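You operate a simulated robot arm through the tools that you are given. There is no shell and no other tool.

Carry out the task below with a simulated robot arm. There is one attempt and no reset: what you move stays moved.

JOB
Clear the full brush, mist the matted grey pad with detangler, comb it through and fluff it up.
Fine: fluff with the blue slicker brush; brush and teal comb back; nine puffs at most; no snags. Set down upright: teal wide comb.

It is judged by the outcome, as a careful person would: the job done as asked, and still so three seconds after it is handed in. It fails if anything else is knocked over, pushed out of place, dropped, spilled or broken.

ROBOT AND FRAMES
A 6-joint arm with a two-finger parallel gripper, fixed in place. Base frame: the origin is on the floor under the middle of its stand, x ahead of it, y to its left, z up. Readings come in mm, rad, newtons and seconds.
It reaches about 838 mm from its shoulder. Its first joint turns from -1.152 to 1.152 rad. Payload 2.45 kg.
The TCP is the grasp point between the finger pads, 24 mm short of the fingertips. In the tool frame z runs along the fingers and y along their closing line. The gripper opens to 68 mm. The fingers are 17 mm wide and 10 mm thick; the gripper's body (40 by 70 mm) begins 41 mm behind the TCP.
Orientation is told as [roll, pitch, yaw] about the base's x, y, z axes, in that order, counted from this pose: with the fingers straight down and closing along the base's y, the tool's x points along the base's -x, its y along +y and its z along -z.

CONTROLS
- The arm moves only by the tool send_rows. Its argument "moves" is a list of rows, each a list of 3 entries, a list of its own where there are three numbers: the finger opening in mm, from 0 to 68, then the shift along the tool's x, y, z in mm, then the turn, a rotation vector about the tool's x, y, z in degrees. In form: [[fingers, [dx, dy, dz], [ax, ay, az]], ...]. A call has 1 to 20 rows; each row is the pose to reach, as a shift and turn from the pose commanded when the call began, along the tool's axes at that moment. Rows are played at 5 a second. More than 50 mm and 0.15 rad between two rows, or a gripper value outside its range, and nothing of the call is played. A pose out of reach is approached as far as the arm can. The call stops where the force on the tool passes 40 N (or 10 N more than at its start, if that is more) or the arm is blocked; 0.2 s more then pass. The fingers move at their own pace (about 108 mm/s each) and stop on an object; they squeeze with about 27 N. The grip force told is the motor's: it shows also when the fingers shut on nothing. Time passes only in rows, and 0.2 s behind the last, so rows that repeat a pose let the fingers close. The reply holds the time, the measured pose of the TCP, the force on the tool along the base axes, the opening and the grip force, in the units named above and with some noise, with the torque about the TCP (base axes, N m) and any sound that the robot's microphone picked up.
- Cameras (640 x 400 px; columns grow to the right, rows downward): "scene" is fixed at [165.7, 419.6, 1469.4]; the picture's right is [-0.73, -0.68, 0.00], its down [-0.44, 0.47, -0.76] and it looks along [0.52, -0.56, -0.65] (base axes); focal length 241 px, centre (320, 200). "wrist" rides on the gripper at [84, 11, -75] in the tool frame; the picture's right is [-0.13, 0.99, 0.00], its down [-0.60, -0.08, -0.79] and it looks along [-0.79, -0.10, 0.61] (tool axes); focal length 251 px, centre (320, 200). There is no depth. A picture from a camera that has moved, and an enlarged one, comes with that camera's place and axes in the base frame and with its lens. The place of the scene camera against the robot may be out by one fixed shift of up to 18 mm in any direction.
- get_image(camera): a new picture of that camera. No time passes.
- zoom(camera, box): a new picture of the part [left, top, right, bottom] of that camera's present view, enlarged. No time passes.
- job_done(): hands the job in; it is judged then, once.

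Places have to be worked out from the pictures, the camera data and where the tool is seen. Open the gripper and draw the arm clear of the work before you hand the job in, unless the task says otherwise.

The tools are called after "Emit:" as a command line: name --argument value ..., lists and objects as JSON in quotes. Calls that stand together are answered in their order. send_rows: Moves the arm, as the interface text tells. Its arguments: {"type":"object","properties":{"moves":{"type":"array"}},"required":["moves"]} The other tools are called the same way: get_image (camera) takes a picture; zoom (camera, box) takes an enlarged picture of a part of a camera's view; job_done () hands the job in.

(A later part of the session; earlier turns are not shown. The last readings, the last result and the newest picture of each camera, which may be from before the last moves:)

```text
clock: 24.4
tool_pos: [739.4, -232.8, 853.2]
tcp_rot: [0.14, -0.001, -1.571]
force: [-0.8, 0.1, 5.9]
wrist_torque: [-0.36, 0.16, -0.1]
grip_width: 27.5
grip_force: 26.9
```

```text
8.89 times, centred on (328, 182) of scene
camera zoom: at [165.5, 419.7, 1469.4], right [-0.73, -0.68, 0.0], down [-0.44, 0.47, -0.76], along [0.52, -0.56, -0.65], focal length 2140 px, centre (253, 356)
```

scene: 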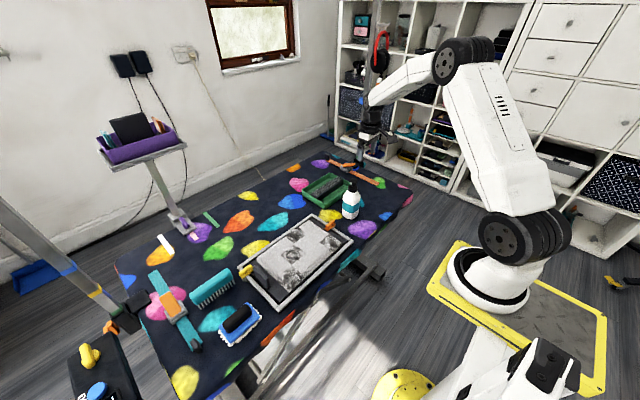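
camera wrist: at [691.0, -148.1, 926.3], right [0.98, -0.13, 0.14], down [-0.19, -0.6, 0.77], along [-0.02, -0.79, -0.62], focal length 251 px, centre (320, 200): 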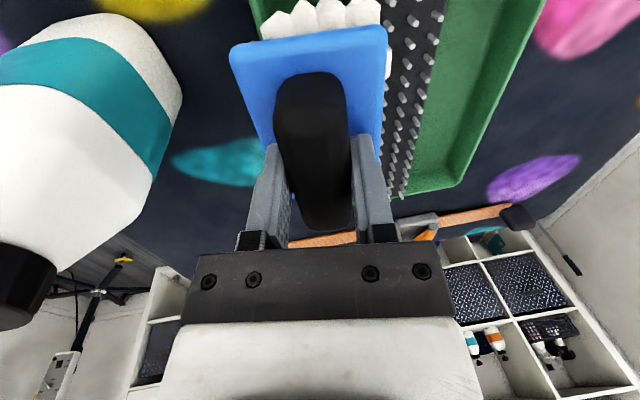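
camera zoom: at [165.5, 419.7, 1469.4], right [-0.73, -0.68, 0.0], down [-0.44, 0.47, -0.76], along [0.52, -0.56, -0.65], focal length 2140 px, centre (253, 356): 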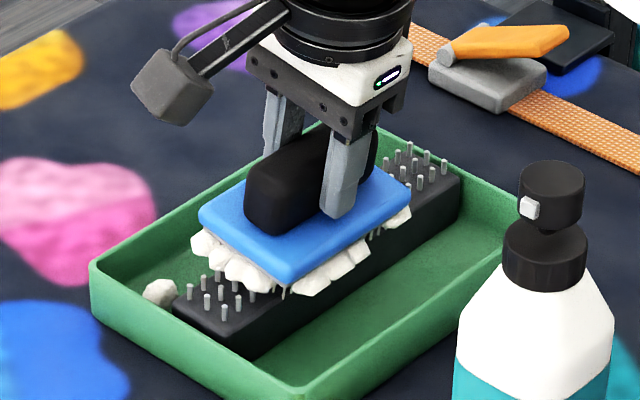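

More of the near edge is bare now. I'll keep going with an in-out pair of strokes, shifted about 5 mm sideways so the pins meet other clumps.

Emit:
send_rows --moves '[[20, [0, -9.9, -1.4], [0, 0, 0]], [20, [0, -19.9, -2.3], [0, 0, 0]], [20, [0, -29.8, -3.7], [0, 0, 0]], [20, [0, -39.7, -5.2], [0, 0, 0]], [20, [0, -46.6, -6.2], [0, 0, 0]], [20, [5, -46.6, -6.2], [0, 0, 0]], [20, [5, -39.7, -5.2], [0, 0, 0]], [20, [5, -29.8, -3.7], [0, 0, 0]], [20, [5, -19.9, -2.3], [0, 0, 0]], [20, [5, -9.9, -0.9], [0, 0, 0]], [20, [5, -0.1, 0.5], [0, 0, 0]], [20, [5, -0.1, 0.5], [0, 0, 0]]]'

Emit:
zoom --camera "scene" --box '[300, 160, 355, 205]'

```text
clock: 27.0
tool_pos: [740.3, -227.9, 851.7]
tcp_rot: [0.141, -0.002, -1.571]
force: [-2.6, -1.1, 6.7]
wrist_torque: [-0.39, 0.23, -0.09]
grip_width: 27.5
grip_force: 26.4
```

```text
8.89 times, centred on (328, 182) of scene
camera zoom: at [165.5, 419.7, 1469.4], right [-0.73, -0.68, 0.0], down [-0.44, 0.47, -0.76], along [0.52, -0.56, -0.65], focal length 2140 px, centre (253, 356)
```

zoom: 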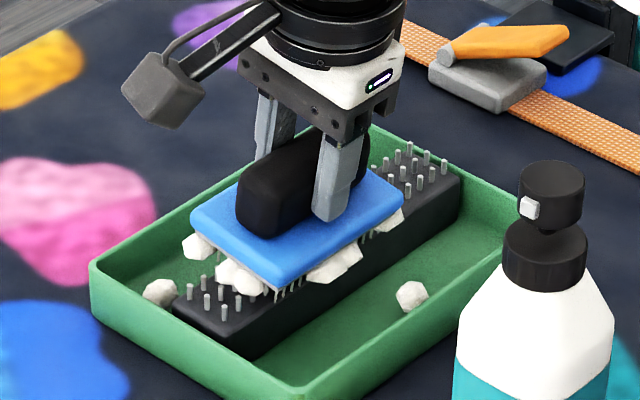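

Another clump has dropped into the near side of the tray and the edges are clearing. I'll do further in-out strokes at slightly greater depth and different sideways offsets.

Emit:
send_rows --moves '[[20, [-4, -9.9, -1.4], [0, 0, 0]], [20, [-4, -20, -1.8], [0, 0, 0]], [20, [-4, -29.9, -3.2], [0, 0, 0]], [20, [-4, -39.8, -4.7], [0, 0, 0]], [20, [-4, -46.7, -5.7], [0, 0, 0]], [20, [-8, -46.7, -5.7], [0, 0, 0]], [20, [-8, -39.8, -4.7], [0, 0, 0]], [20, [-8, -29.9, -3.2], [0, 0, 0]], [20, [-8, -20, -1.8], [0, 0, 0]], [20, [-8, -10, -0.4], [0, 0, 0]], [20, [-8, -0.2, 1.0], [0, 0, 0]], [20, [-12, -9.9, -0.4], [0, 0, 0]], [20, [-12, -20, -1.8], [0, 0, 0]], [20, [-12, -29.9, -3.2], [0, 0, 0]], [20, [-12, -39.8, -4.7], [0, 0, 0]], [20, [-12, -39.8, -4.7], [0, 0, 0]]]'

Emit:
zoom --camera "scene" --box '[300, 160, 355, 205]'

```text
clock: 30.4
tool_pos: [699.5, -239.1, 850.1]
tcp_rot: [0.14, 0.0, -1.572]
force: [-0.5, -0.7, -0.1]
wrist_torque: [0.05, -0.02, -0.01]
grip_width: 27.6
grip_force: 27.0
```

```text
8.89 times, centred on (328, 182) of scene
camera zoom: at [165.7, 419.6, 1469.4], right [-0.73, -0.68, 0.0], down [-0.44, 0.47, -0.76], along [0.52, -0.56, -0.65], focal length 2140 px, centre (253, 356)
```

zoom: 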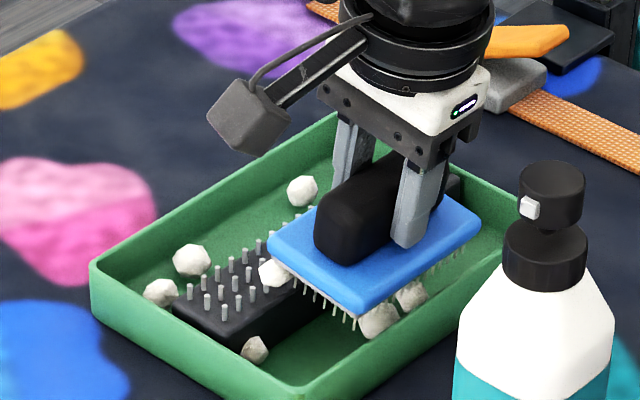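

Plenty of clumps are now in the tray and bare bristles show along the near edge. I'll do another few strokes slightly deeper, at other sideways offsets, to get the interior ones.

Emit:
send_rows --moves '[[20, [-4, 9.7, 2.9], [0, 0, 0]], [20, [-4, 19.6, 4.3], [0, 0, 0]], [20, [-4, 29.5, 5.7], [0, 0, 0]], [20, [-4, 39.4, 7.2], [0, 0, 0]], [20, [6, 39.4, 7.2], [0, 0, 0]], [20, [6, 29.5, 5.7], [0, 0, 0]], [20, [6, 19.6, 4.3], [0, 0, 0]], [20, [6, 9.7, 2.9], [0, 0, 0]], [20, [14, 9.7, 2.9], [0, 0, 0]], [20, [14, 19.6, 4.3], [0, 0, 0]], [20, [14, 29.5, 5.7], [0, 0, 0]], [20, [14, 39.4, 7.2], [0, 0, 0]], [20, [14, 39.4, 7.2], [0, 0, 0]]]'

Emit:
zoom --camera "scene" --box '[300, 160, 355, 205]'

```text
clock: 33.2
tool_pos: [739.7, -227.4, 850.5]
tcp_rot: [0.143, -0.001, -1.571]
force: [-4.8, -2.9, 15.2]
wrist_torque: [0.48, 0.35, 0.2]
grip_width: 27.7
grip_force: 27.2
out of reach, approached as far as the arm can: row 4
```

```text
8.89 times, centred on (328, 182) of scene
camera zoom: at [165.2, 419.7, 1469.5], right [-0.73, -0.68, 0.0], down [-0.44, 0.47, -0.76], along [0.52, -0.56, -0.65], focal length 2140 px, centre (253, 356)
```

zoom: 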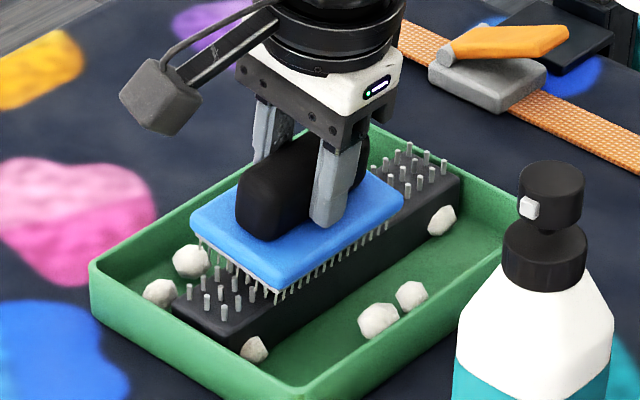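

The bristles now look bare along both visible edges, with clumps lying in the tray. I'll lift straight up and inspect the brush and the tray.

Emit:
send_rows --moves '[[20, [0, 1.4, -10], [0, 0, 0]], [20, [0, 4, -30], [0, 0, 0]], [20, [0, 4, -70], [0, 0, 0]], [20, [0, 4, -70], [0, 0, 0]]]'

Emit:
zoom --camera "scene" --box '[300, 140, 360, 205]'

Emit:
get_image --camera "wrist"

```text
clock: 34.2
tool_pos: [735.0, -224.7, 916.4]
tcp_rot: [0.14, -0.002, -1.571]
force: [-0.2, -0.2, -1.3]
wrist_torque: [-0.01, 0.02, -0.03]
grip_width: 27.8
grip_force: 26.8
```

```text
6.15 times, centred on (330, 172) of scene
camera zoom: at [165.7, 419.6, 1469.4], right [-0.73, -0.68, 0.0], down [-0.44, 0.47, -0.76], along [0.52, -0.56, -0.65], focal length 1481 px, centre (258, 369)
```

zoom: 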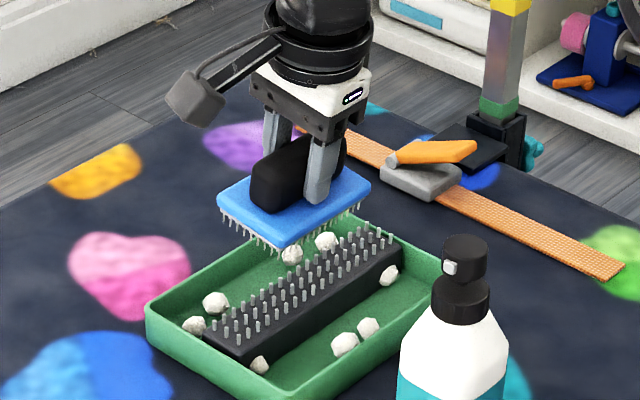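

```text
taken
camera wrist: at [735.7, -140.6, 991.8], right [0.98, -0.13, 0.14], down [-0.19, -0.6, 0.77], along [-0.02, -0.79, -0.62], focal length 251 px, centre (320, 200)
```

wrist: 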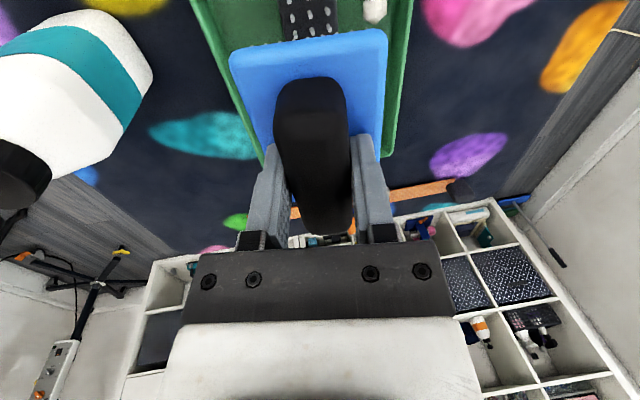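

Emit:
zoom --camera "scene" --box '[312, 160, 347, 190]'

Emit:
zoom --camera "scene" --box '[310, 165, 350, 210]'

```text
13.33 times, centred on (330, 175) of scene
camera zoom: at [165.7, 419.6, 1469.4], right [-0.73, -0.68, 0.0], down [-0.44, 0.47, -0.76], along [0.52, -0.56, -0.65], focal length 3210 px, centre (193, 533)
```

zoom: 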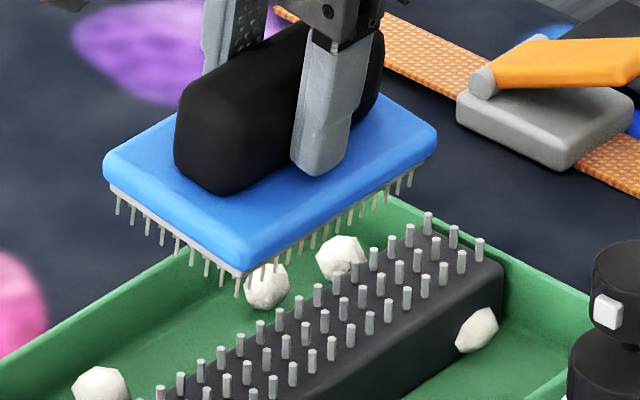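

```text
8.89 times, centred on (330, 188) of scene
camera zoom: at [165.7, 419.6, 1469.4], right [-0.73, -0.68, 0.0], down [-0.44, 0.47, -0.76], along [0.52, -0.56, -0.65], focal length 2140 px, centre (231, 311)
```

zoom: 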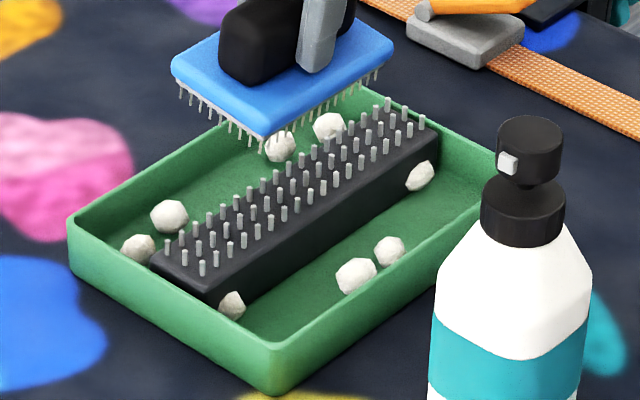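

The brush looks bare and eight clumps are visible inside the tray. I'll move up and away from the tray, level out, and then turn the brush's underside toward the scene camera to confirm nothing is left.

Emit:
send_rows --moves '[[20, [25, -12, -35], [2, 0, 0]], [20, [60, -25, -65], [4, 0, 0]], [20, [100, -40, -90], [6, 0, 0]], [20, [138, -55, -110], [8.1, 0, 0]], [20, [175, -69, -130], [8.1, 0, 0]], [20, [212, -83, -148], [8.1, 0, 0]], [20, [249, -97, -165], [8.1, 0, 0]], [20, [285, -110, -181], [8.1, 0, 0]], [20, [285, -110, -181], [8.1, 0, 0]]]'

Emit:
zoom --camera "scene" --box '[300, 160, 355, 205]'

Emit:
get_image --camera "scene"

```text
clock: 36.2
tool_pos: [599.2, 60.0, 1081.9]
tcp_rot: [-0.002, -0.001, -1.573]
force: [0.2, -0.8, 0.2]
wrist_torque: [-0.01, -0.02, -0.04]
grip_width: 27.7
grip_force: 26.7
```

```text
8.89 times, centred on (328, 182) of scene
camera zoom: at [165.7, 419.7, 1469.4], right [-0.73, -0.68, 0.0], down [-0.44, 0.47, -0.76], along [0.52, -0.56, -0.65], focal length 2140 px, centre (253, 356)
```

zoom: 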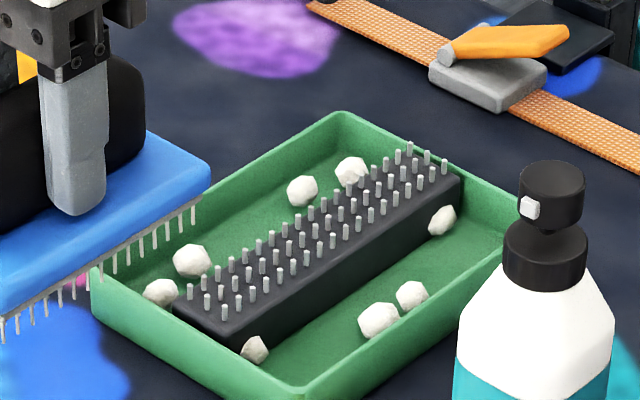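

```text
taken
```

scene: 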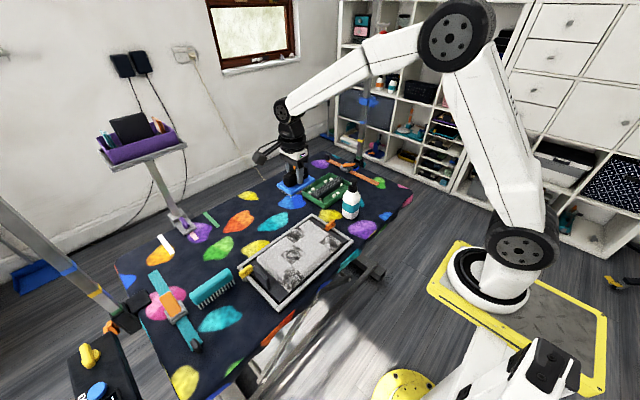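

Nothing spilled: eight clumps lie in the tray and the table is clean. Now I'll tilt the brush about 50° so its underside faces the scene camera.

Emit:
send_rows --moves '[[20, [0, -8, 0], [5.5, 6.2, 0]], [20, [0, -16, 0], [11, 12.4, 0]], [20, [0, -24, 0], [16.4, 18.7, 0]], [20, [0, -32, 0], [21.9, 24.9, 0]], [20, [0, -40, 0], [27.4, 31.1, 0]], [20, [0, -40, 0], [32.9, 37.3, 0]], [20, [0, -40, 0], [32.9, 37.3, 0]]]'

Emit:
get_image --camera "scene"

Emit:
zoom --camera "scene" --box '[255, 120, 335, 200]'

```text
clock: 37.8
tool_pos: [559.2, 60.7, 1081.5]
tcp_rot: [-0.665, 0.612, -1.787]
force: [0.4, 0.7, -0.9]
wrist_torque: [-0.05, -0.04, -0.02]
grip_width: 27.6
grip_force: 26.8
```

```text
taken
```

scene: 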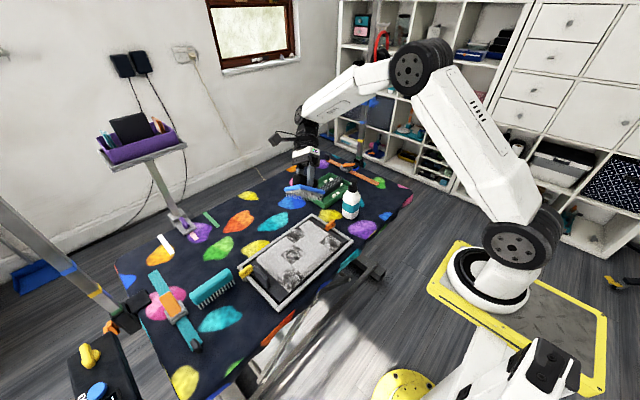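

```text
5.00 times, centred on (295, 160) of scene
camera zoom: at [165.7, 419.6, 1469.4], right [-0.73, -0.68, 0.0], down [-0.44, 0.47, -0.76], along [0.52, -0.56, -0.65], focal length 1204 px, centre (445, 400)
```

zoom: 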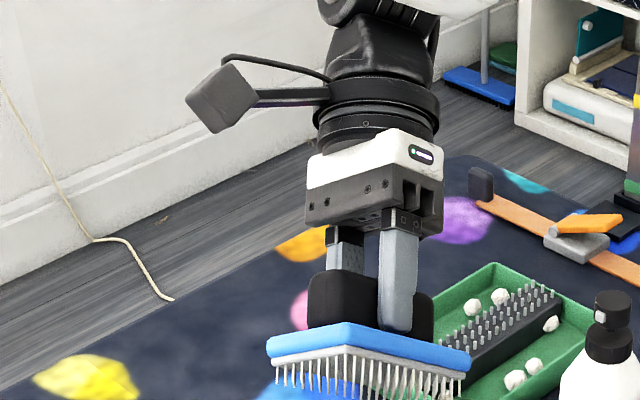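

Emit:
zoom --camera "scene" --box '[285, 180, 320, 205]'

```text
16.00 times, centred on (302, 192) of scene
camera zoom: at [165.7, 419.6, 1469.4], right [-0.73, -0.68, 0.0], down [-0.44, 0.47, -0.76], along [0.52, -0.56, -0.65], focal length 3852 px, centre (600, 320)
```

zoom: 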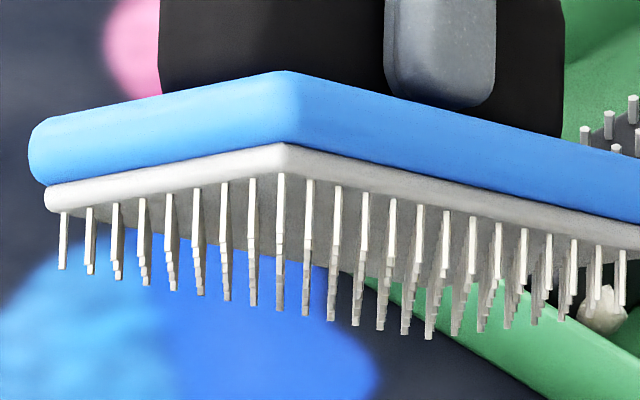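

The brush is completely bare of hair. I'll level it again and carry it back to its resting place for now.

Emit:
send_rows --moves '[[20, [0, 0, 0], [-5.5, -6.2, 0]], [20, [0, 0, 0], [-11, -12.4, 0]], [20, [0, 0, 0], [-16.4, -18.7, 0]], [20, [0, 0, 0], [-21.9, -24.9, 0]], [20, [0, 0, 0], [-27.4, -31.1, 0]], [20, [0, 0, 0], [-32.9, -37.3, 0]], [20, [0, 0, 0], [-32.9, -37.3, 0]]]'

```text
clock: 39.4
tool_pos: [560.8, 60.4, 1081.5]
tcp_rot: [0.001, -0.001, -1.571]
force: [0.0, -0.9, -1.1]
wrist_torque: [-0.01, 0.0, 0.05]
grip_width: 27.4
grip_force: 27.2
```

Level again. Moving back above the brush's resting place and descending to just above the table.

Emit:
send_rows --moves '[[20, [43, -4, 10], [0, 0, 0]], [20, [86, -8, 25], [0, 0, 0]], [20, [128, -12, 45], [0, 0, 0]], [20, [170, -16, 65], [0, 0, 0]], [20, [212, -20, 85], [0, 0, 0]], [20, [255, -25, 105], [0, 0, 0]], [20, [299, -29, 120], [0, 0, 0]], [20, [299, -29, 160], [0, 0, 0]], [20, [299, -29, 200], [0, 0, 0]], [20, [299, -29, 240], [0, 0, 0]], [20, [299, -29, 264], [0, 0, 0]], [20, [299, -29, 264], [0, 0, 0]]]'

Emit:
zoom --camera "scene" --box '[195, 260, 285, 345]'

```text
clock: 42.0
tool_pos: [531.9, 357.8, 817.3]
tcp_rot: [-0.001, -0.001, -1.571]
force: [-0.8, 0.5, -1.7]
wrist_torque: [-0.02, -0.02, 0.02]
grip_width: 27.4
grip_force: 27.7
```

```text
4.71 times, centred on (240, 302) of scene
camera zoom: at [165.7, 419.7, 1469.4], right [-0.73, -0.68, 0.0], down [-0.44, 0.47, -0.76], along [0.52, -0.56, -0.65], focal length 1133 px, centre (696, -282)
```

zoom: 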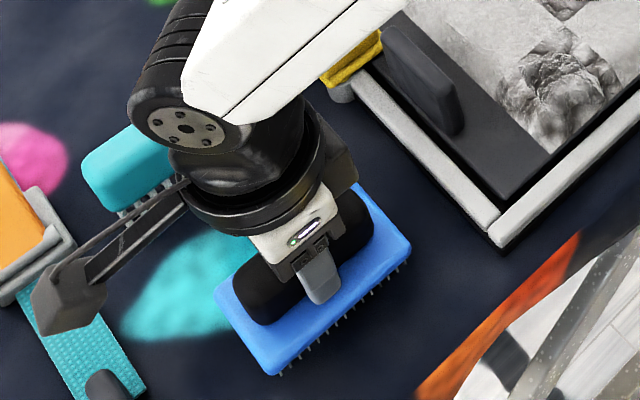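

Lowering gently until the bristles touch the table.

Emit:
send_rows --moves '[[20, [0, 0, 6], [0, 0, 0]], [20, [0, 0, 11], [0, 0, 0]], [20, [0, 0, 13], [0, 0, 0]], [20, [0, 0, 13], [0, 0, 0]]]'

```text
clock: 43.0
tool_pos: [530.1, 359.4, 804.4]
tcp_rot: [-0.002, 0.001, -1.571]
force: [1.1, -0.5, -1.2]
wrist_torque: [0.0, -0.01, 0.01]
grip_width: 27.8
grip_force: 26.9
```

Emit:
send_rows --moves '[[20, [0, 0, 1.5], [0, 0, 0]], [20, [0, 0, 3], [0, 0, 0]], [20, [0, 0, 3], [0, 0, 0]]]'

```text
clock: 43.8
tool_pos: [529.0, 358.3, 802.3]
tcp_rot: [0.0, -0.001, -1.572]
force: [-1.0, -0.7, 2.2]
wrist_torque: [-0.05, -0.02, -0.03]
grip_width: 27.9
grip_force: 27.2
```

Light contact is felt at z≈801.5. I'll release here, open the fingers and rise.

Emit:
send_rows --moves '[[20, [0, 0, 0.6], [0, 0, 0]], [60, [0, 0, 0.6], [0, 0, 0]], [60, [0, 0, 0.6], [0, 0, 0]], [60, [0, 0, -20], [0, 0, 0]], [60, [0, 0, -60], [0, 0, 0]], [60, [0, 0, -105], [0, 0, 0]], [60, [0, 0, -150], [0, 0, 0]], [60, [0, 0, -150], [0, 0, 0]]]'

Emit:
zoom --camera "scene" --box '[195, 260, 285, 345]'

Emit:
get_image --camera "wrist"

```text
clock: 45.6
tool_pos: [529.8, 359.5, 953.1]
tcp_rot: [-0.003, 0.001, -1.569]
force: [0.6, 0.3, -0.6]
wrist_torque: [-0.03, -0.01, 0.01]
grip_width: 60.1
grip_force: 0.0
```

```text
4.71 times, centred on (240, 302) of scene
camera zoom: at [165.7, 419.6, 1469.4], right [-0.73, -0.68, 0.0], down [-0.44, 0.47, -0.76], along [0.52, -0.56, -0.65], focal length 1133 px, centre (696, -282)
```

zoom: 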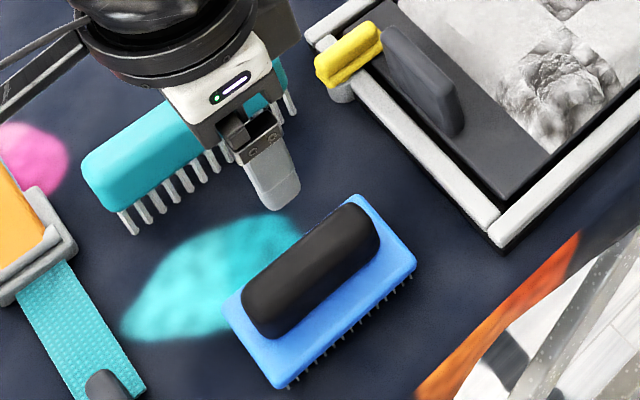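

```text
taken
camera wrist: at [541.6, 444.4, 1026.9], right [0.99, -0.13, 0.0], down [-0.08, -0.6, 0.79], along [-0.1, -0.79, -0.61], focal length 251 px, centre (320, 200)
```

wrist: 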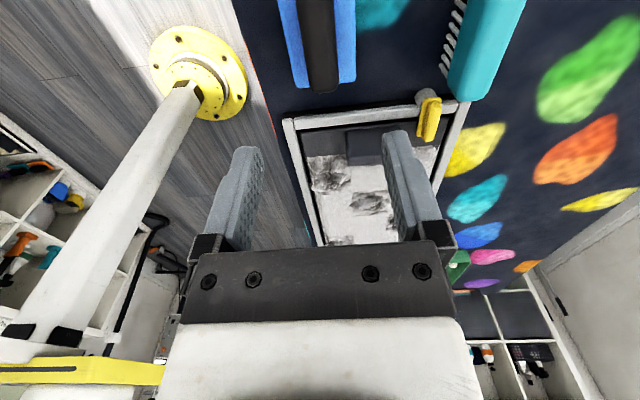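

The brush is back at its place, standing on clean bristles. Next is the detangler: I'll raise and fly over to above the bottle to inspect its pump, keeping this yaw so the fingers stay clear of the nozzle, which faces +y.

Emit:
send_rows --moves '[[60, [-30, 3, -35], [0, 0, 0]], [60, [-74, 6, -60], [0, 0, 0]], [60, [-119, 10, -80], [0, 0, 0]], [60, [-164, 14, -97], [0, 0, 0]], [60, [-209, 18, -97], [0, 0, 0]], [60, [-254, 22, -97], [0, 0, 0]], [60, [-299, 26, -97], [0, 0, 0]], [60, [-344, 30, -97], [0, 0, 0]], [60, [-389, 34, -97], [0, 0, 0]], [60, [-434, 38, -97], [0, 0, 0]], [60, [-470, 42, -97], [0, 0, 0]], [60, [-470, 42, -97], [0, 0, 0]]]'

Emit:
get_image --camera "wrist"

Emit:
zoom --camera "wrist" --box '[230, 50, 400, 200]'

```text
refused: row 2 steps farther than a row can; nothing moved
```

```text
taken
camera wrist: at [541.6, 444.4, 1026.9], right [0.99, -0.13, 0.0], down [-0.08, -0.6, 0.79], along [-0.1, -0.79, -0.61], focal length 251 px, centre (320, 200)
```

wrist: 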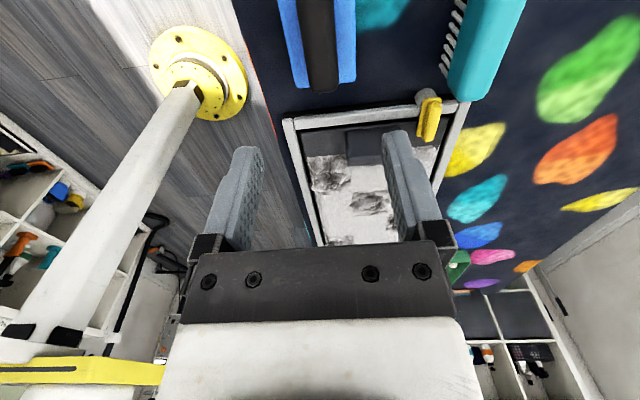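

```text
2.67 times, centred on (315, 125) of wrist
camera zoom: at [541.6, 444.4, 1026.9], right [0.99, -0.13, 0.0], down [-0.08, -0.6, 0.79], along [-0.1, -0.79, -0.61], focal length 670 px, centre (333, 400)
```

zoom: 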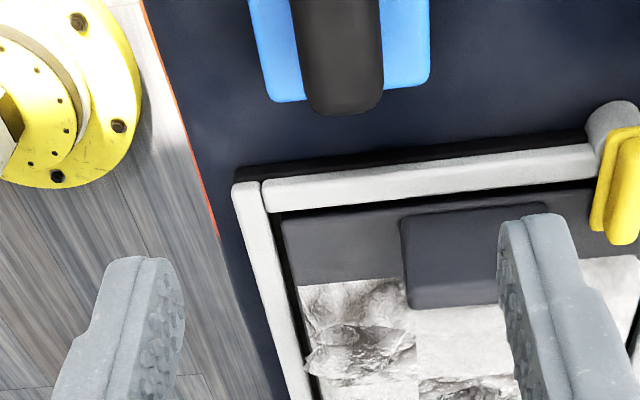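

Those rows stepped too far, so nothing moved. I'll resend with shorter steps: straight up first, then across.

Emit:
send_rows --moves '[[60, [0, 0, -45], [0, 0, 0]], [60, [-10, 3, -90], [0, 0, 0]], [60, [-50, 6, -97], [0, 0, 0]], [60, [-95, 10, -97], [0, 0, 0]], [60, [-140, 14, -97], [0, 0, 0]], [60, [-185, 18, -97], [0, 0, 0]], [60, [-230, 22, -97], [0, 0, 0]], [60, [-275, 26, -97], [0, 0, 0]], [60, [-320, 30, -97], [0, 0, 0]], [60, [-365, 34, -97], [0, 0, 0]], [60, [-410, 38, -97], [0, 0, 0]], [60, [-450, 42, -97], [0, 0, 0]], [60, [-480, 42, -97], [0, 0, 0]], [60, [-480, 42, -97], [0, 0, 0]]]'

Emit:
get_image --camera "wrist"

Emit:
zoom --camera "wrist" --box '[230, 20, 400, 170]'

```text
clock: 48.6
tool_pos: [572.2, -123.0, 1047.2]
tcp_rot: [-0.001, 0.0, -1.57]
force: [0.3, -0.5, 0.3]
wrist_torque: [0.02, -0.01, -0.03]
grip_width: 60.1
grip_force: 0.0
```

```text
taken
camera wrist: at [583.1, -38.9, 1121.9], right [0.99, -0.13, 0.0], down [-0.08, -0.6, 0.79], along [-0.1, -0.79, -0.61], focal length 251 px, centre (320, 200)
```

wrist: 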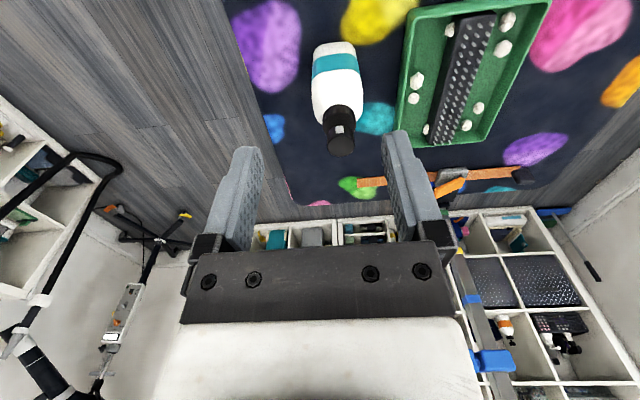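

```text
2.67 times, centred on (315, 95) of wrist
camera zoom: at [583.1, -38.9, 1121.9], right [0.99, -0.13, 0.0], down [-0.08, -0.6, 0.79], along [-0.1, -0.79, -0.61], focal length 670 px, centre (333, 480)
```

zoom: 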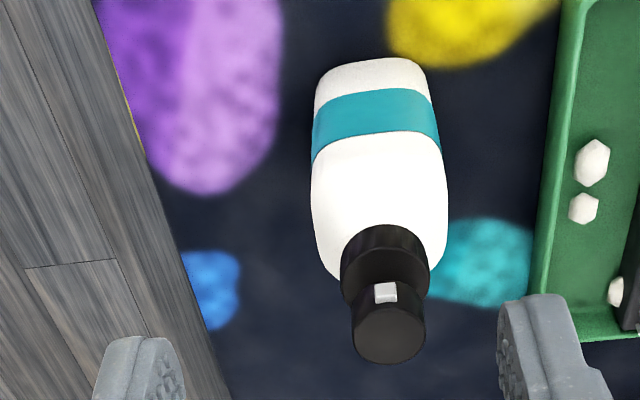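

From this side the head top measures at about (582,−208,927), with a 28 mm wide head and a collar about 34 mm. The nozzle faces +y. I'll close the fingers and come down just above the pump head.

Emit:
send_rows --moves '[[0, [-30, 4, 10], [0, 0, 0]], [0, [-60, 8, 30], [0, 0, 0]], [0, [-85, 10, 55], [0, 0, 0]], [0, [-85, 10, 80], [0, 0, 0]], [0, [-85, 10, 80], [0, 0, 0]]]'

Emit:
get_image --camera "wrist"

Emit:
zoom --camera "scene" --box '[320, 150, 390, 225]'

```text
clock: 49.8
tool_pos: [583.5, -209.0, 967.2]
tcp_rot: [0.0, -0.001, -1.571]
force: [0.1, -0.3, -0.1]
wrist_torque: [-0.03, 0.0, 0.02]
grip_width: 0.1
grip_force: 23.7
```

```text
taken
camera wrist: at [594.5, -123.7, 1041.4], right [0.99, -0.13, 0.0], down [-0.08, -0.6, 0.79], along [-0.1, -0.79, -0.61], focal length 251 px, centre (320, 200)
```

wrist: 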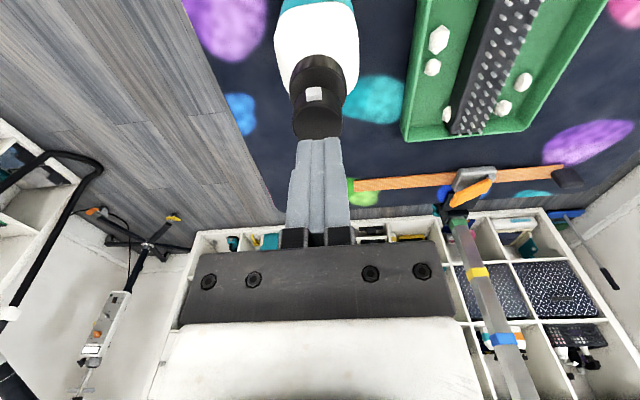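

```text
5.33 times, centred on (355, 188) of scene
camera zoom: at [165.7, 419.6, 1469.4], right [-0.73, -0.68, 0.0], down [-0.44, 0.47, -0.76], along [0.52, -0.56, -0.65], focal length 1284 px, centre (133, 267)
```

zoom: 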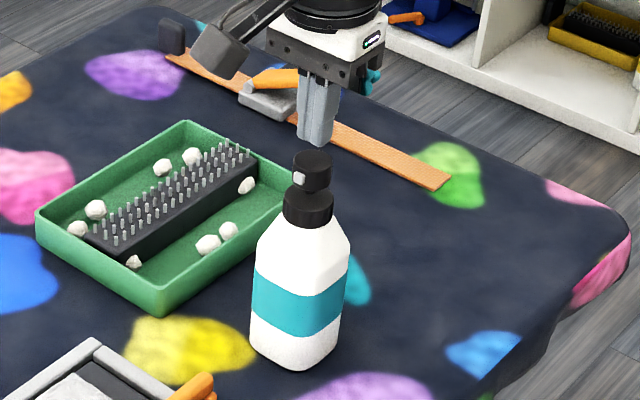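

The fingertips are right above the pump head, tips at about z=943. I'll go down slowly in small steps to find the contact height first.

Emit:
send_rows --moves '[[0, [0, -1, 6], [0, 0, 0]], [0, [0, -1, 12], [0, 0, 0]], [0, [0, -1, 12], [0, 0, 0]]]'

```text
clock: 50.6
tool_pos: [581.0, -206.5, 956.1]
tcp_rot: [-0.002, 0.0, -1.572]
force: [-0.1, -0.1, 0.8]
wrist_torque: [0.01, -0.03, 0.02]
grip_width: 0.0
grip_force: 23.3
```

Emit:
send_rows --moves '[[0, [0, 0, 1.5], [0, 0, 0]], [0, [0, 0, 3], [0, 0, 0]], [0, [0, 0, 3], [0, 0, 0]]]'

```text
clock: 51.4
tool_pos: [581.3, -205.9, 954.5]
tcp_rot: [-0.002, -0.001, -1.571]
force: [0.0, 0.2, -0.1]
wrist_torque: [-0.03, -0.02, 0.02]
grip_width: 0.0
grip_force: 23.6
```

Emit:
send_rows --moves '[[0, [0, 0, 1.5], [0, 0, 0]], [0, [0, 0, 3], [0, 0, 0]], [0, [0, 0, 3], [0, 0, 0]]]'

Emit:
zoom --camera "scene" --box '[330, 165, 380, 205]'

```text
clock: 52.2
tool_pos: [582.2, -206.4, 951.4]
tcp_rot: [0.0, 0.001, -1.572]
force: [0.5, 0.4, 1.1]
wrist_torque: [0.01, -0.03, -0.04]
grip_width: 0.0
grip_force: 23.7
```

```text
10.00 times, centred on (355, 185) of scene
camera zoom: at [165.6, 419.7, 1469.4], right [-0.73, -0.68, 0.0], down [-0.44, 0.47, -0.76], along [0.52, -0.56, -0.65], focal length 2407 px, centre (-30, 350)
```

zoom: 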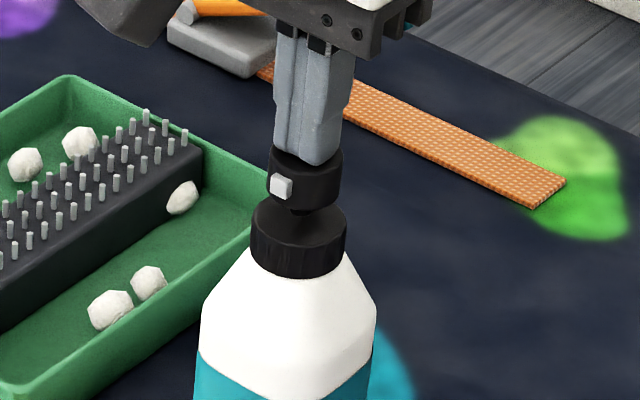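

The tips are at the head's surface. I'll press on in 2 mm steps and listen for a puff.

Emit:
send_rows --moves '[[0, [0, 0, 1], [0, 0, 0]], [0, [0, 0, 2], [0, 0, 0]], [0, [0, 0, 2], [0, 0, 0]]]'

```text
clock: 53.0
tool_pos: [582.2, -206.1, 950.1]
tcp_rot: [-0.003, 0.0, -1.571]
force: [-1.1, -0.7, 2.2]
wrist_torque: [0.0, 0.01, 0.0]
grip_width: 0.0
grip_force: 23.5
```

Emit:
send_rows --moves '[[0, [0, 0, 1.5], [0, 0, 0]], [0, [0, 0, 3], [0, 0, 0]], [0, [0, 0, 3], [0, 0, 0]]]'

Emit:
zoom --camera "scene" --box '[330, 165, 380, 205]'

```text
clock: 53.8
tool_pos: [581.6, -207.3, 944.9]
tcp_rot: [-0.001, -0.002, -1.572]
force: [-1.0, -0.7, 3.6]
wrist_torque: [0.0, 0.01, -0.02]
grip_width: 0.0
grip_force: 23.4
heard: click
```

```text
10.00 times, centred on (355, 185) of scene
camera zoom: at [165.6, 419.6, 1469.4], right [-0.73, -0.68, 0.0], down [-0.44, 0.47, -0.76], along [0.52, -0.56, -0.65], focal length 2407 px, centre (-30, 350)
```

zoom: 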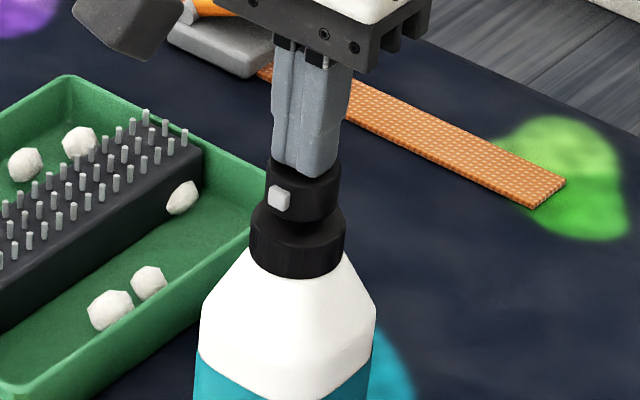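

I heard a "click" as the pump went down with only about 3.6 N. Now I'll look at the pad to see where the mist landed.

Emit:
zoom --camera "scene" --box '[235, 205, 355, 315]'

Emit:
get_image --camera "scene"

```text
3.64 times, centred on (295, 260) of scene
camera zoom: at [165.6, 419.6, 1469.4], right [-0.73, -0.68, 0.0], down [-0.44, 0.47, -0.76], along [0.52, -0.56, -0.65], focal length 875 px, centre (411, -18)
```

zoom: 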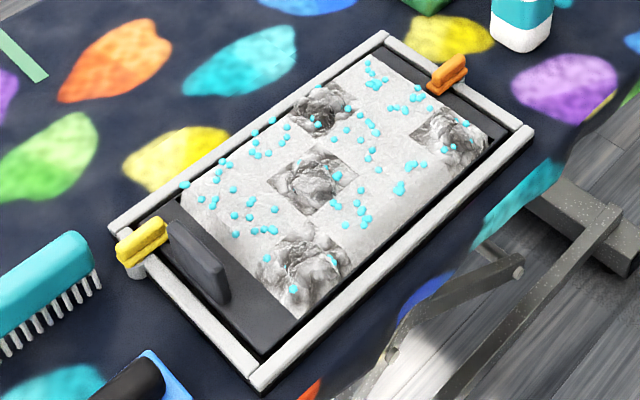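

```text
taken
```

scene: 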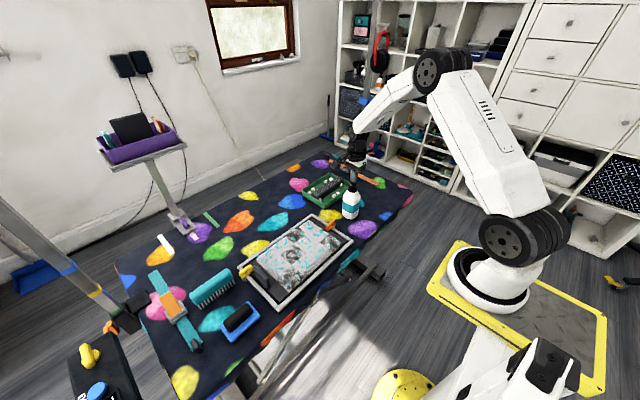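

The puff landed as cyan droplets spread all over the pad, so the bottle already aims right. I'll release the pump and give a second puff, then check coverage on each mat.

Emit:
send_rows --moves '[[0, [0, 0, -4], [0, 0, 0]], [0, [0, 0, -9], [0, 0, 0]], [0, [0, 0, -9], [0, 0, 0]], [0, [0, 0, -4], [0, 0, 0]], [0, [0, 0, 0], [0, 0, 0]], [0, [0, 0, 0], [0, 0, 0]]]'

Emit:
zoom --camera "scene" --box '[255, 215, 345, 305]'

```text
clock: 55.2
tool_pos: [582.7, -207.4, 945.3]
tcp_rot: [-0.001, 0.0, -1.57]
force: [-1.3, 0.3, 3.0]
wrist_torque: [0.02, 0.02, -0.01]
grip_width: 0.0
grip_force: 23.7
heard: click
```

```text
4.44 times, centred on (300, 260) of scene
camera zoom: at [165.6, 419.7, 1469.4], right [-0.73, -0.68, 0.0], down [-0.44, 0.47, -0.76], along [0.52, -0.56, -0.65], focal length 1070 px, centre (409, -67)
```

zoom: 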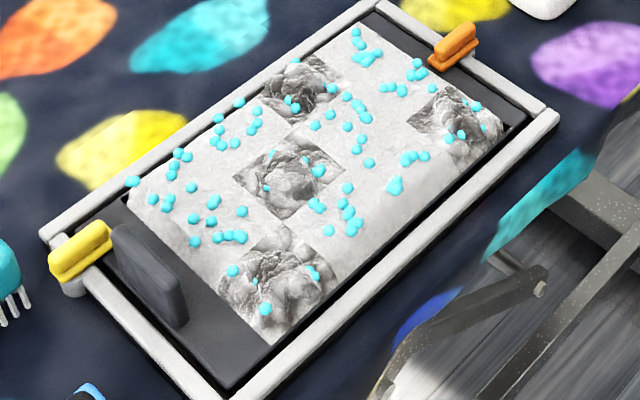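

Second puff heard. Droplets now sit on every mat; I'll give two more puffs and check again.

Emit:
send_rows --moves '[[0, [0, 0, -4], [0, 0, 0]], [0, [0, 0, -9], [0, 0, 0]], [0, [0, 0, -9], [0, 0, 0]], [0, [0, 0, -4], [0, 0, 0]], [0, [0, 0, 0], [0, 0, 0]], [0, [0, 0, 0], [0, 0, 0]]]'

Emit:
zoom --camera "scene" --box '[255, 215, 345, 305]'

```text
clock: 56.6
tool_pos: [583.3, -206.2, 946.0]
tcp_rot: [0.001, 0.001, -1.57]
force: [-1.2, -0.2, 2.6]
wrist_torque: [0.01, 0.04, 0.0]
grip_width: 0.2
grip_force: 23.7
heard: click
```

```text
4.44 times, centred on (300, 260) of scene
camera zoom: at [165.6, 419.7, 1469.4], right [-0.73, -0.68, 0.0], down [-0.44, 0.47, -0.76], along [0.52, -0.56, -0.65], focal length 1070 px, centre (409, -67)
```

zoom: 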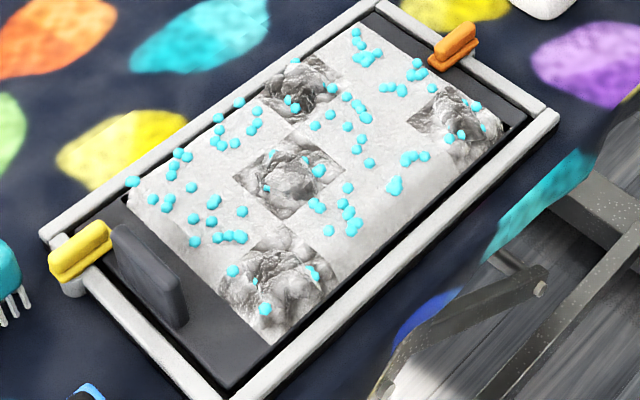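

The droplet pattern looks the same after puffs two and three. I'll zoom in closer on the mats to see whether wetness shows in them.

Emit:
zoom --camera "scene" --box '[285, 220, 330, 255]'

Emit:
zoom --camera "scene" --box '[265, 245, 310, 290]'

```text
11.43 times, centred on (308, 238) of scene
camera zoom: at [165.6, 419.7, 1469.4], right [-0.73, -0.68, 0.0], down [-0.44, 0.47, -0.76], along [0.52, -0.56, -0.65], focal length 2751 px, centre (463, -229)
```

zoom: 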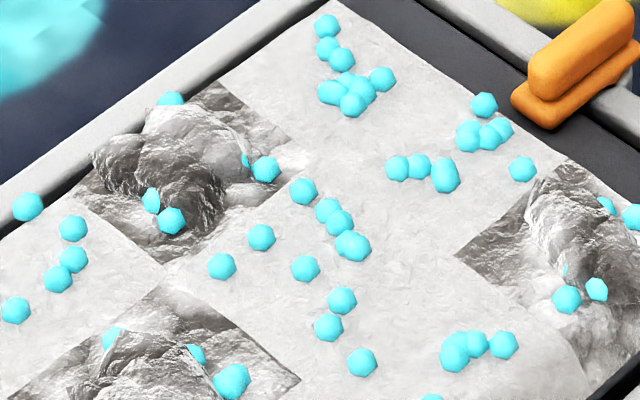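

```text
8.89 times, centred on (288, 268) of scene
camera zoom: at [165.6, 419.7, 1469.4], right [-0.73, -0.68, 0.0], down [-0.44, 0.47, -0.76], along [0.52, -0.56, -0.65], focal length 2140 px, centre (609, -400)
```

zoom: 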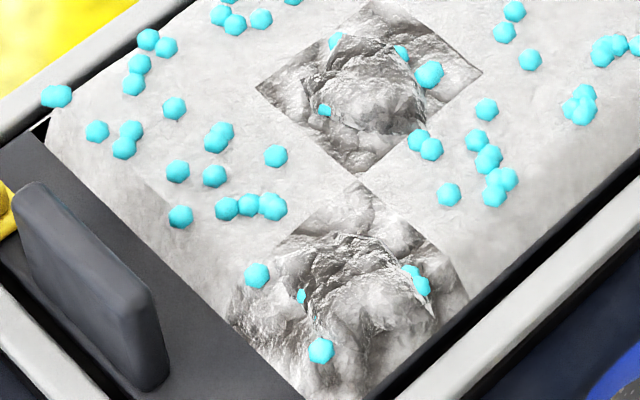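

I'll take a fourth puff and compare the same close crop to see whether droplets build up.

Emit:
send_rows --moves '[[0, [0, 0, -4], [0, 0, 0]], [0, [0, 0, -9], [0, 0, 0]], [0, [0, 0, -10], [0, 0, 0]], [0, [0, 0, -10], [0, 0, 0]], [0, [0, 0, -4], [0, 0, 0]], [0, [0, 0, 0], [0, 0, 0]], [0, [0, 0, 0], [0, 0, 0]]]'

Emit:
zoom --camera "scene" --box '[285, 220, 330, 255]'

Emit:
zoom --camera "scene" --box '[265, 245, 310, 290]'

```text
clock: 58.2
tool_pos: [581.2, -207.1, 946.2]
tcp_rot: [-0.001, 0.0, -1.571]
force: [2.0, 0.1, 3.6]
wrist_torque: [-0.03, 0.0, 0.02]
grip_width: 0.1
grip_force: 23.6
heard: click
```

```text
11.43 times, centred on (308, 238) of scene
camera zoom: at [165.6, 419.7, 1469.4], right [-0.73, -0.68, 0.0], down [-0.44, 0.47, -0.76], along [0.52, -0.56, -0.65], focal length 2751 px, centre (463, -229)
```

zoom: 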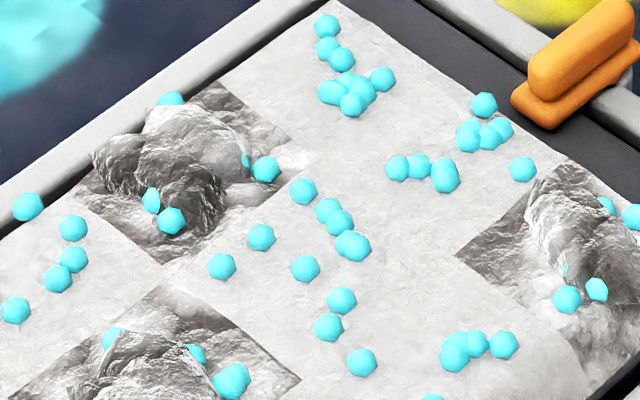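

```text
8.89 times, centred on (288, 268) of scene
camera zoom: at [165.6, 419.7, 1469.4], right [-0.73, -0.68, 0.0], down [-0.44, 0.47, -0.76], along [0.52, -0.56, -0.65], focal length 2140 px, centre (609, -400)
```

zoom: 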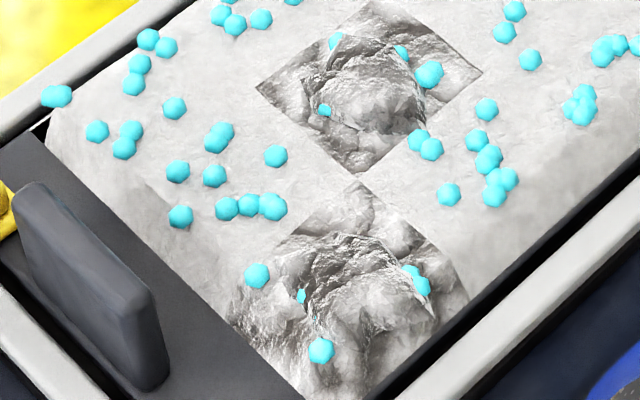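

All four mats have droplets and the marks don't multiply with repeated puffs. I've used four; I'll give two more for good soaking, for a total of six and well under nine, then leave the bottle.

Emit:
send_rows --moves '[[0, [0, 0, -4], [0, 0, 0]], [0, [0, 0, -9], [0, 0, 0]], [0, [0, 0, -10], [0, 0, 0]], [0, [0, 0, -10], [0, 0, 0]], [0, [0, 0, -4], [0, 0, 0]], [0, [0, 0, 0], [0, 0, 0]], [0, [0, 0, 0], [0, 0, 0]]]'

Emit:
send_rows --moves '[[0, [0, 0, -4], [0, 0, 0]], [0, [0, 0, -9], [0, 0, 0]], [0, [0, 0, -10], [0, 0, 0]], [0, [0, 0, -10], [0, 0, 0]], [0, [0, 0, -4], [0, 0, 0]], [0, [0, 0, 0], [0, 0, 0]], [0, [0, 0, 0], [0, 0, 0]], [0, [0, 0, -10], [0, 0, 0]], [0, [0, 0, -40], [0, 0, 0]], [0, [0, 0, -80], [0, 0, 0]], [0, [0, 0, -80], [0, 0, 0]]]'

Emit:
zoom --camera "scene" --box '[235, 170, 385, 315]'

```text
clock: 59.8
tool_pos: [581.5, -207.9, 945.5]
tcp_rot: [0.001, 0.0, -1.571]
force: [0.4, 0.1, 2.8]
wrist_torque: [0.07, -0.01, -0.02]
grip_width: 0.0
grip_force: 23.6
heard: click
```

```text
clock: 62.2
tool_pos: [581.6, -205.2, 1026.0]
tcp_rot: [-0.001, 0.0, -1.57]
force: [-0.2, 0.3, 0.4]
wrist_torque: [-0.01, -0.01, -0.01]
grip_width: 0.0
grip_force: 23.3
heard: click
```

```text
2.76 times, centred on (310, 242) of scene
camera zoom: at [165.7, 419.6, 1469.4], right [-0.73, -0.68, 0.0], down [-0.44, 0.47, -0.76], along [0.52, -0.56, -0.65], focal length 664 px, centre (348, 83)
```

zoom: 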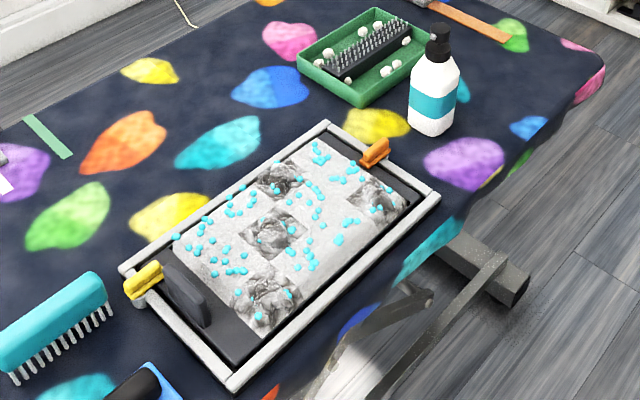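

The bottle stands unmoved after six puffs. Now the teal comb: it stands vertically on its teeth near (672,358). I'll fly over to it, keeping the same yaw and opening the fingers.

Emit:
send_rows --moves '[[68, [40, 5, 0], [0, 0, 0]], [68, [85, 10, 0], [0, 0, 0]], [68, [130, 17, 0], [0, 0, 0]], [68, [175, 24, 0], [0, 0, 0]], [68, [220, 31, 0], [0, 0, 0]], [68, [265, 38, 0], [0, 0, 0]], [68, [310, 45, 0], [0, 0, 0]], [68, [355, 52, 0], [0, 0, 0]], [68, [400, 59, 0], [0, 0, 0]], [68, [445, 66, 0], [0, 0, 0]], [68, [490, 73, 5], [0, 0, 0]], [68, [520, 78, 15], [0, 0, 0]], [68, [520, 78, 15], [0, 0, 0]]]'

Emit:
get_image --camera "wrist"

Emit:
zoom --camera "wrist" --box '[220, 0, 420, 130]'

```text
clock: 65.0
tool_pos: [659.2, 312.4, 1008.7]
tcp_rot: [-0.002, 0.0, -1.573]
force: [-0.2, -0.4, 0.0]
wrist_torque: [0.0, -0.01, 0.05]
grip_width: 68.1
grip_force: 0.0
```

```text
taken
camera wrist: at [670.1, 396.3, 1082.9], right [0.99, -0.13, 0.0], down [-0.08, -0.6, 0.79], along [-0.1, -0.79, -0.61], focal length 251 px, centre (320, 200)
```

wrist: 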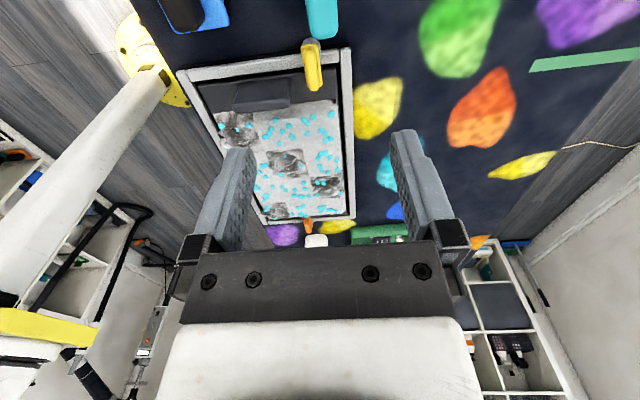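

```text
3.08 times, centred on (320, 65) of wrist
camera zoom: at [670.1, 396.3, 1082.9], right [0.99, -0.13, 0.0], down [-0.08, -0.6, 0.79], along [-0.1, -0.79, -0.61], focal length 774 px, centre (320, 615)
```

zoom: 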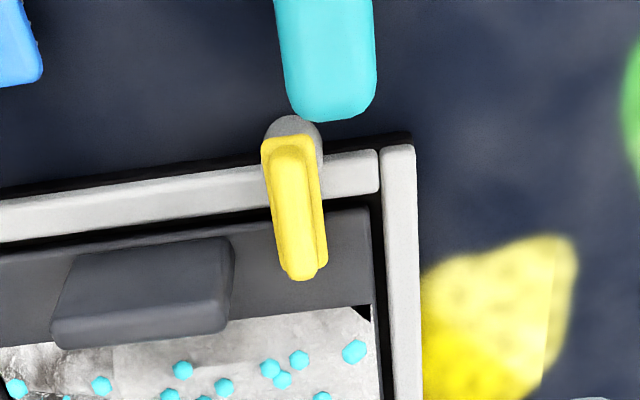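

The comb body measures about 26 mm thick, centred at x≈661.5, running y≈300–420 with its top near z=810. I'll come down over it near its middle and check.

Emit:
send_rows --moves '[[68, [20, 1, 30], [0, 0, 0]], [68, [38, 2, 70], [0, 0, 0]], [68, [40, 2, 115], [0, 0, 0]], [68, [40, 2, 150], [0, 0, 0]], [68, [40, 2, 150], [0, 0, 0]]]'

Emit:
get_image --camera "wrist"

Emit:
zoom --camera "scene" --box '[170, 235, 270, 325]'

```text
clock: 66.2
tool_pos: [656.0, 351.4, 861.2]
tcp_rot: [-0.002, 0.0, -1.571]
force: [0.0, 0.2, 1.0]
wrist_torque: [-0.03, -0.01, 0.03]
grip_width: 67.9
grip_force: 0.1
out of reach, approached as far as the arm can: row 4, 5
```

```text
taken
camera wrist: at [668.0, 435.3, 935.5], right [0.99, -0.13, 0.0], down [-0.08, -0.6, 0.79], along [-0.1, -0.79, -0.61], focal length 251 px, centre (320, 200)
```

wrist: 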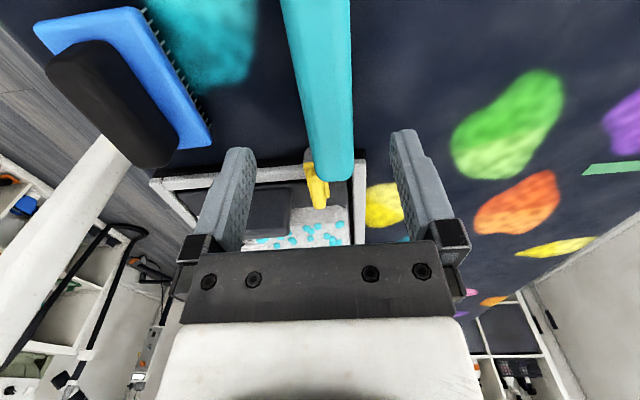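

```text
4.44 times, centred on (220, 280) of scene
camera zoom: at [165.7, 419.6, 1469.4], right [-0.73, -0.68, 0.0], down [-0.44, 0.47, -0.76], along [0.52, -0.56, -0.65], focal length 1070 px, centre (764, -156)
```

zoom: 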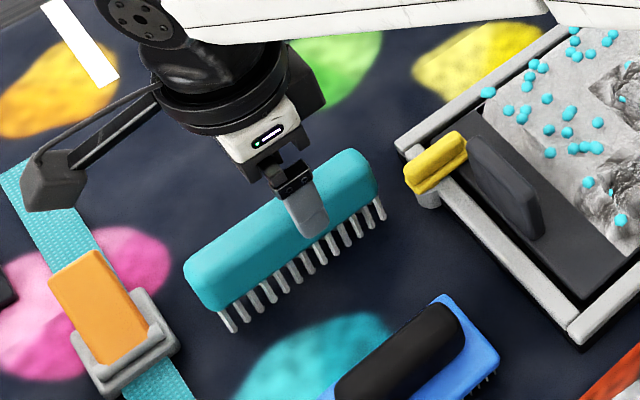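

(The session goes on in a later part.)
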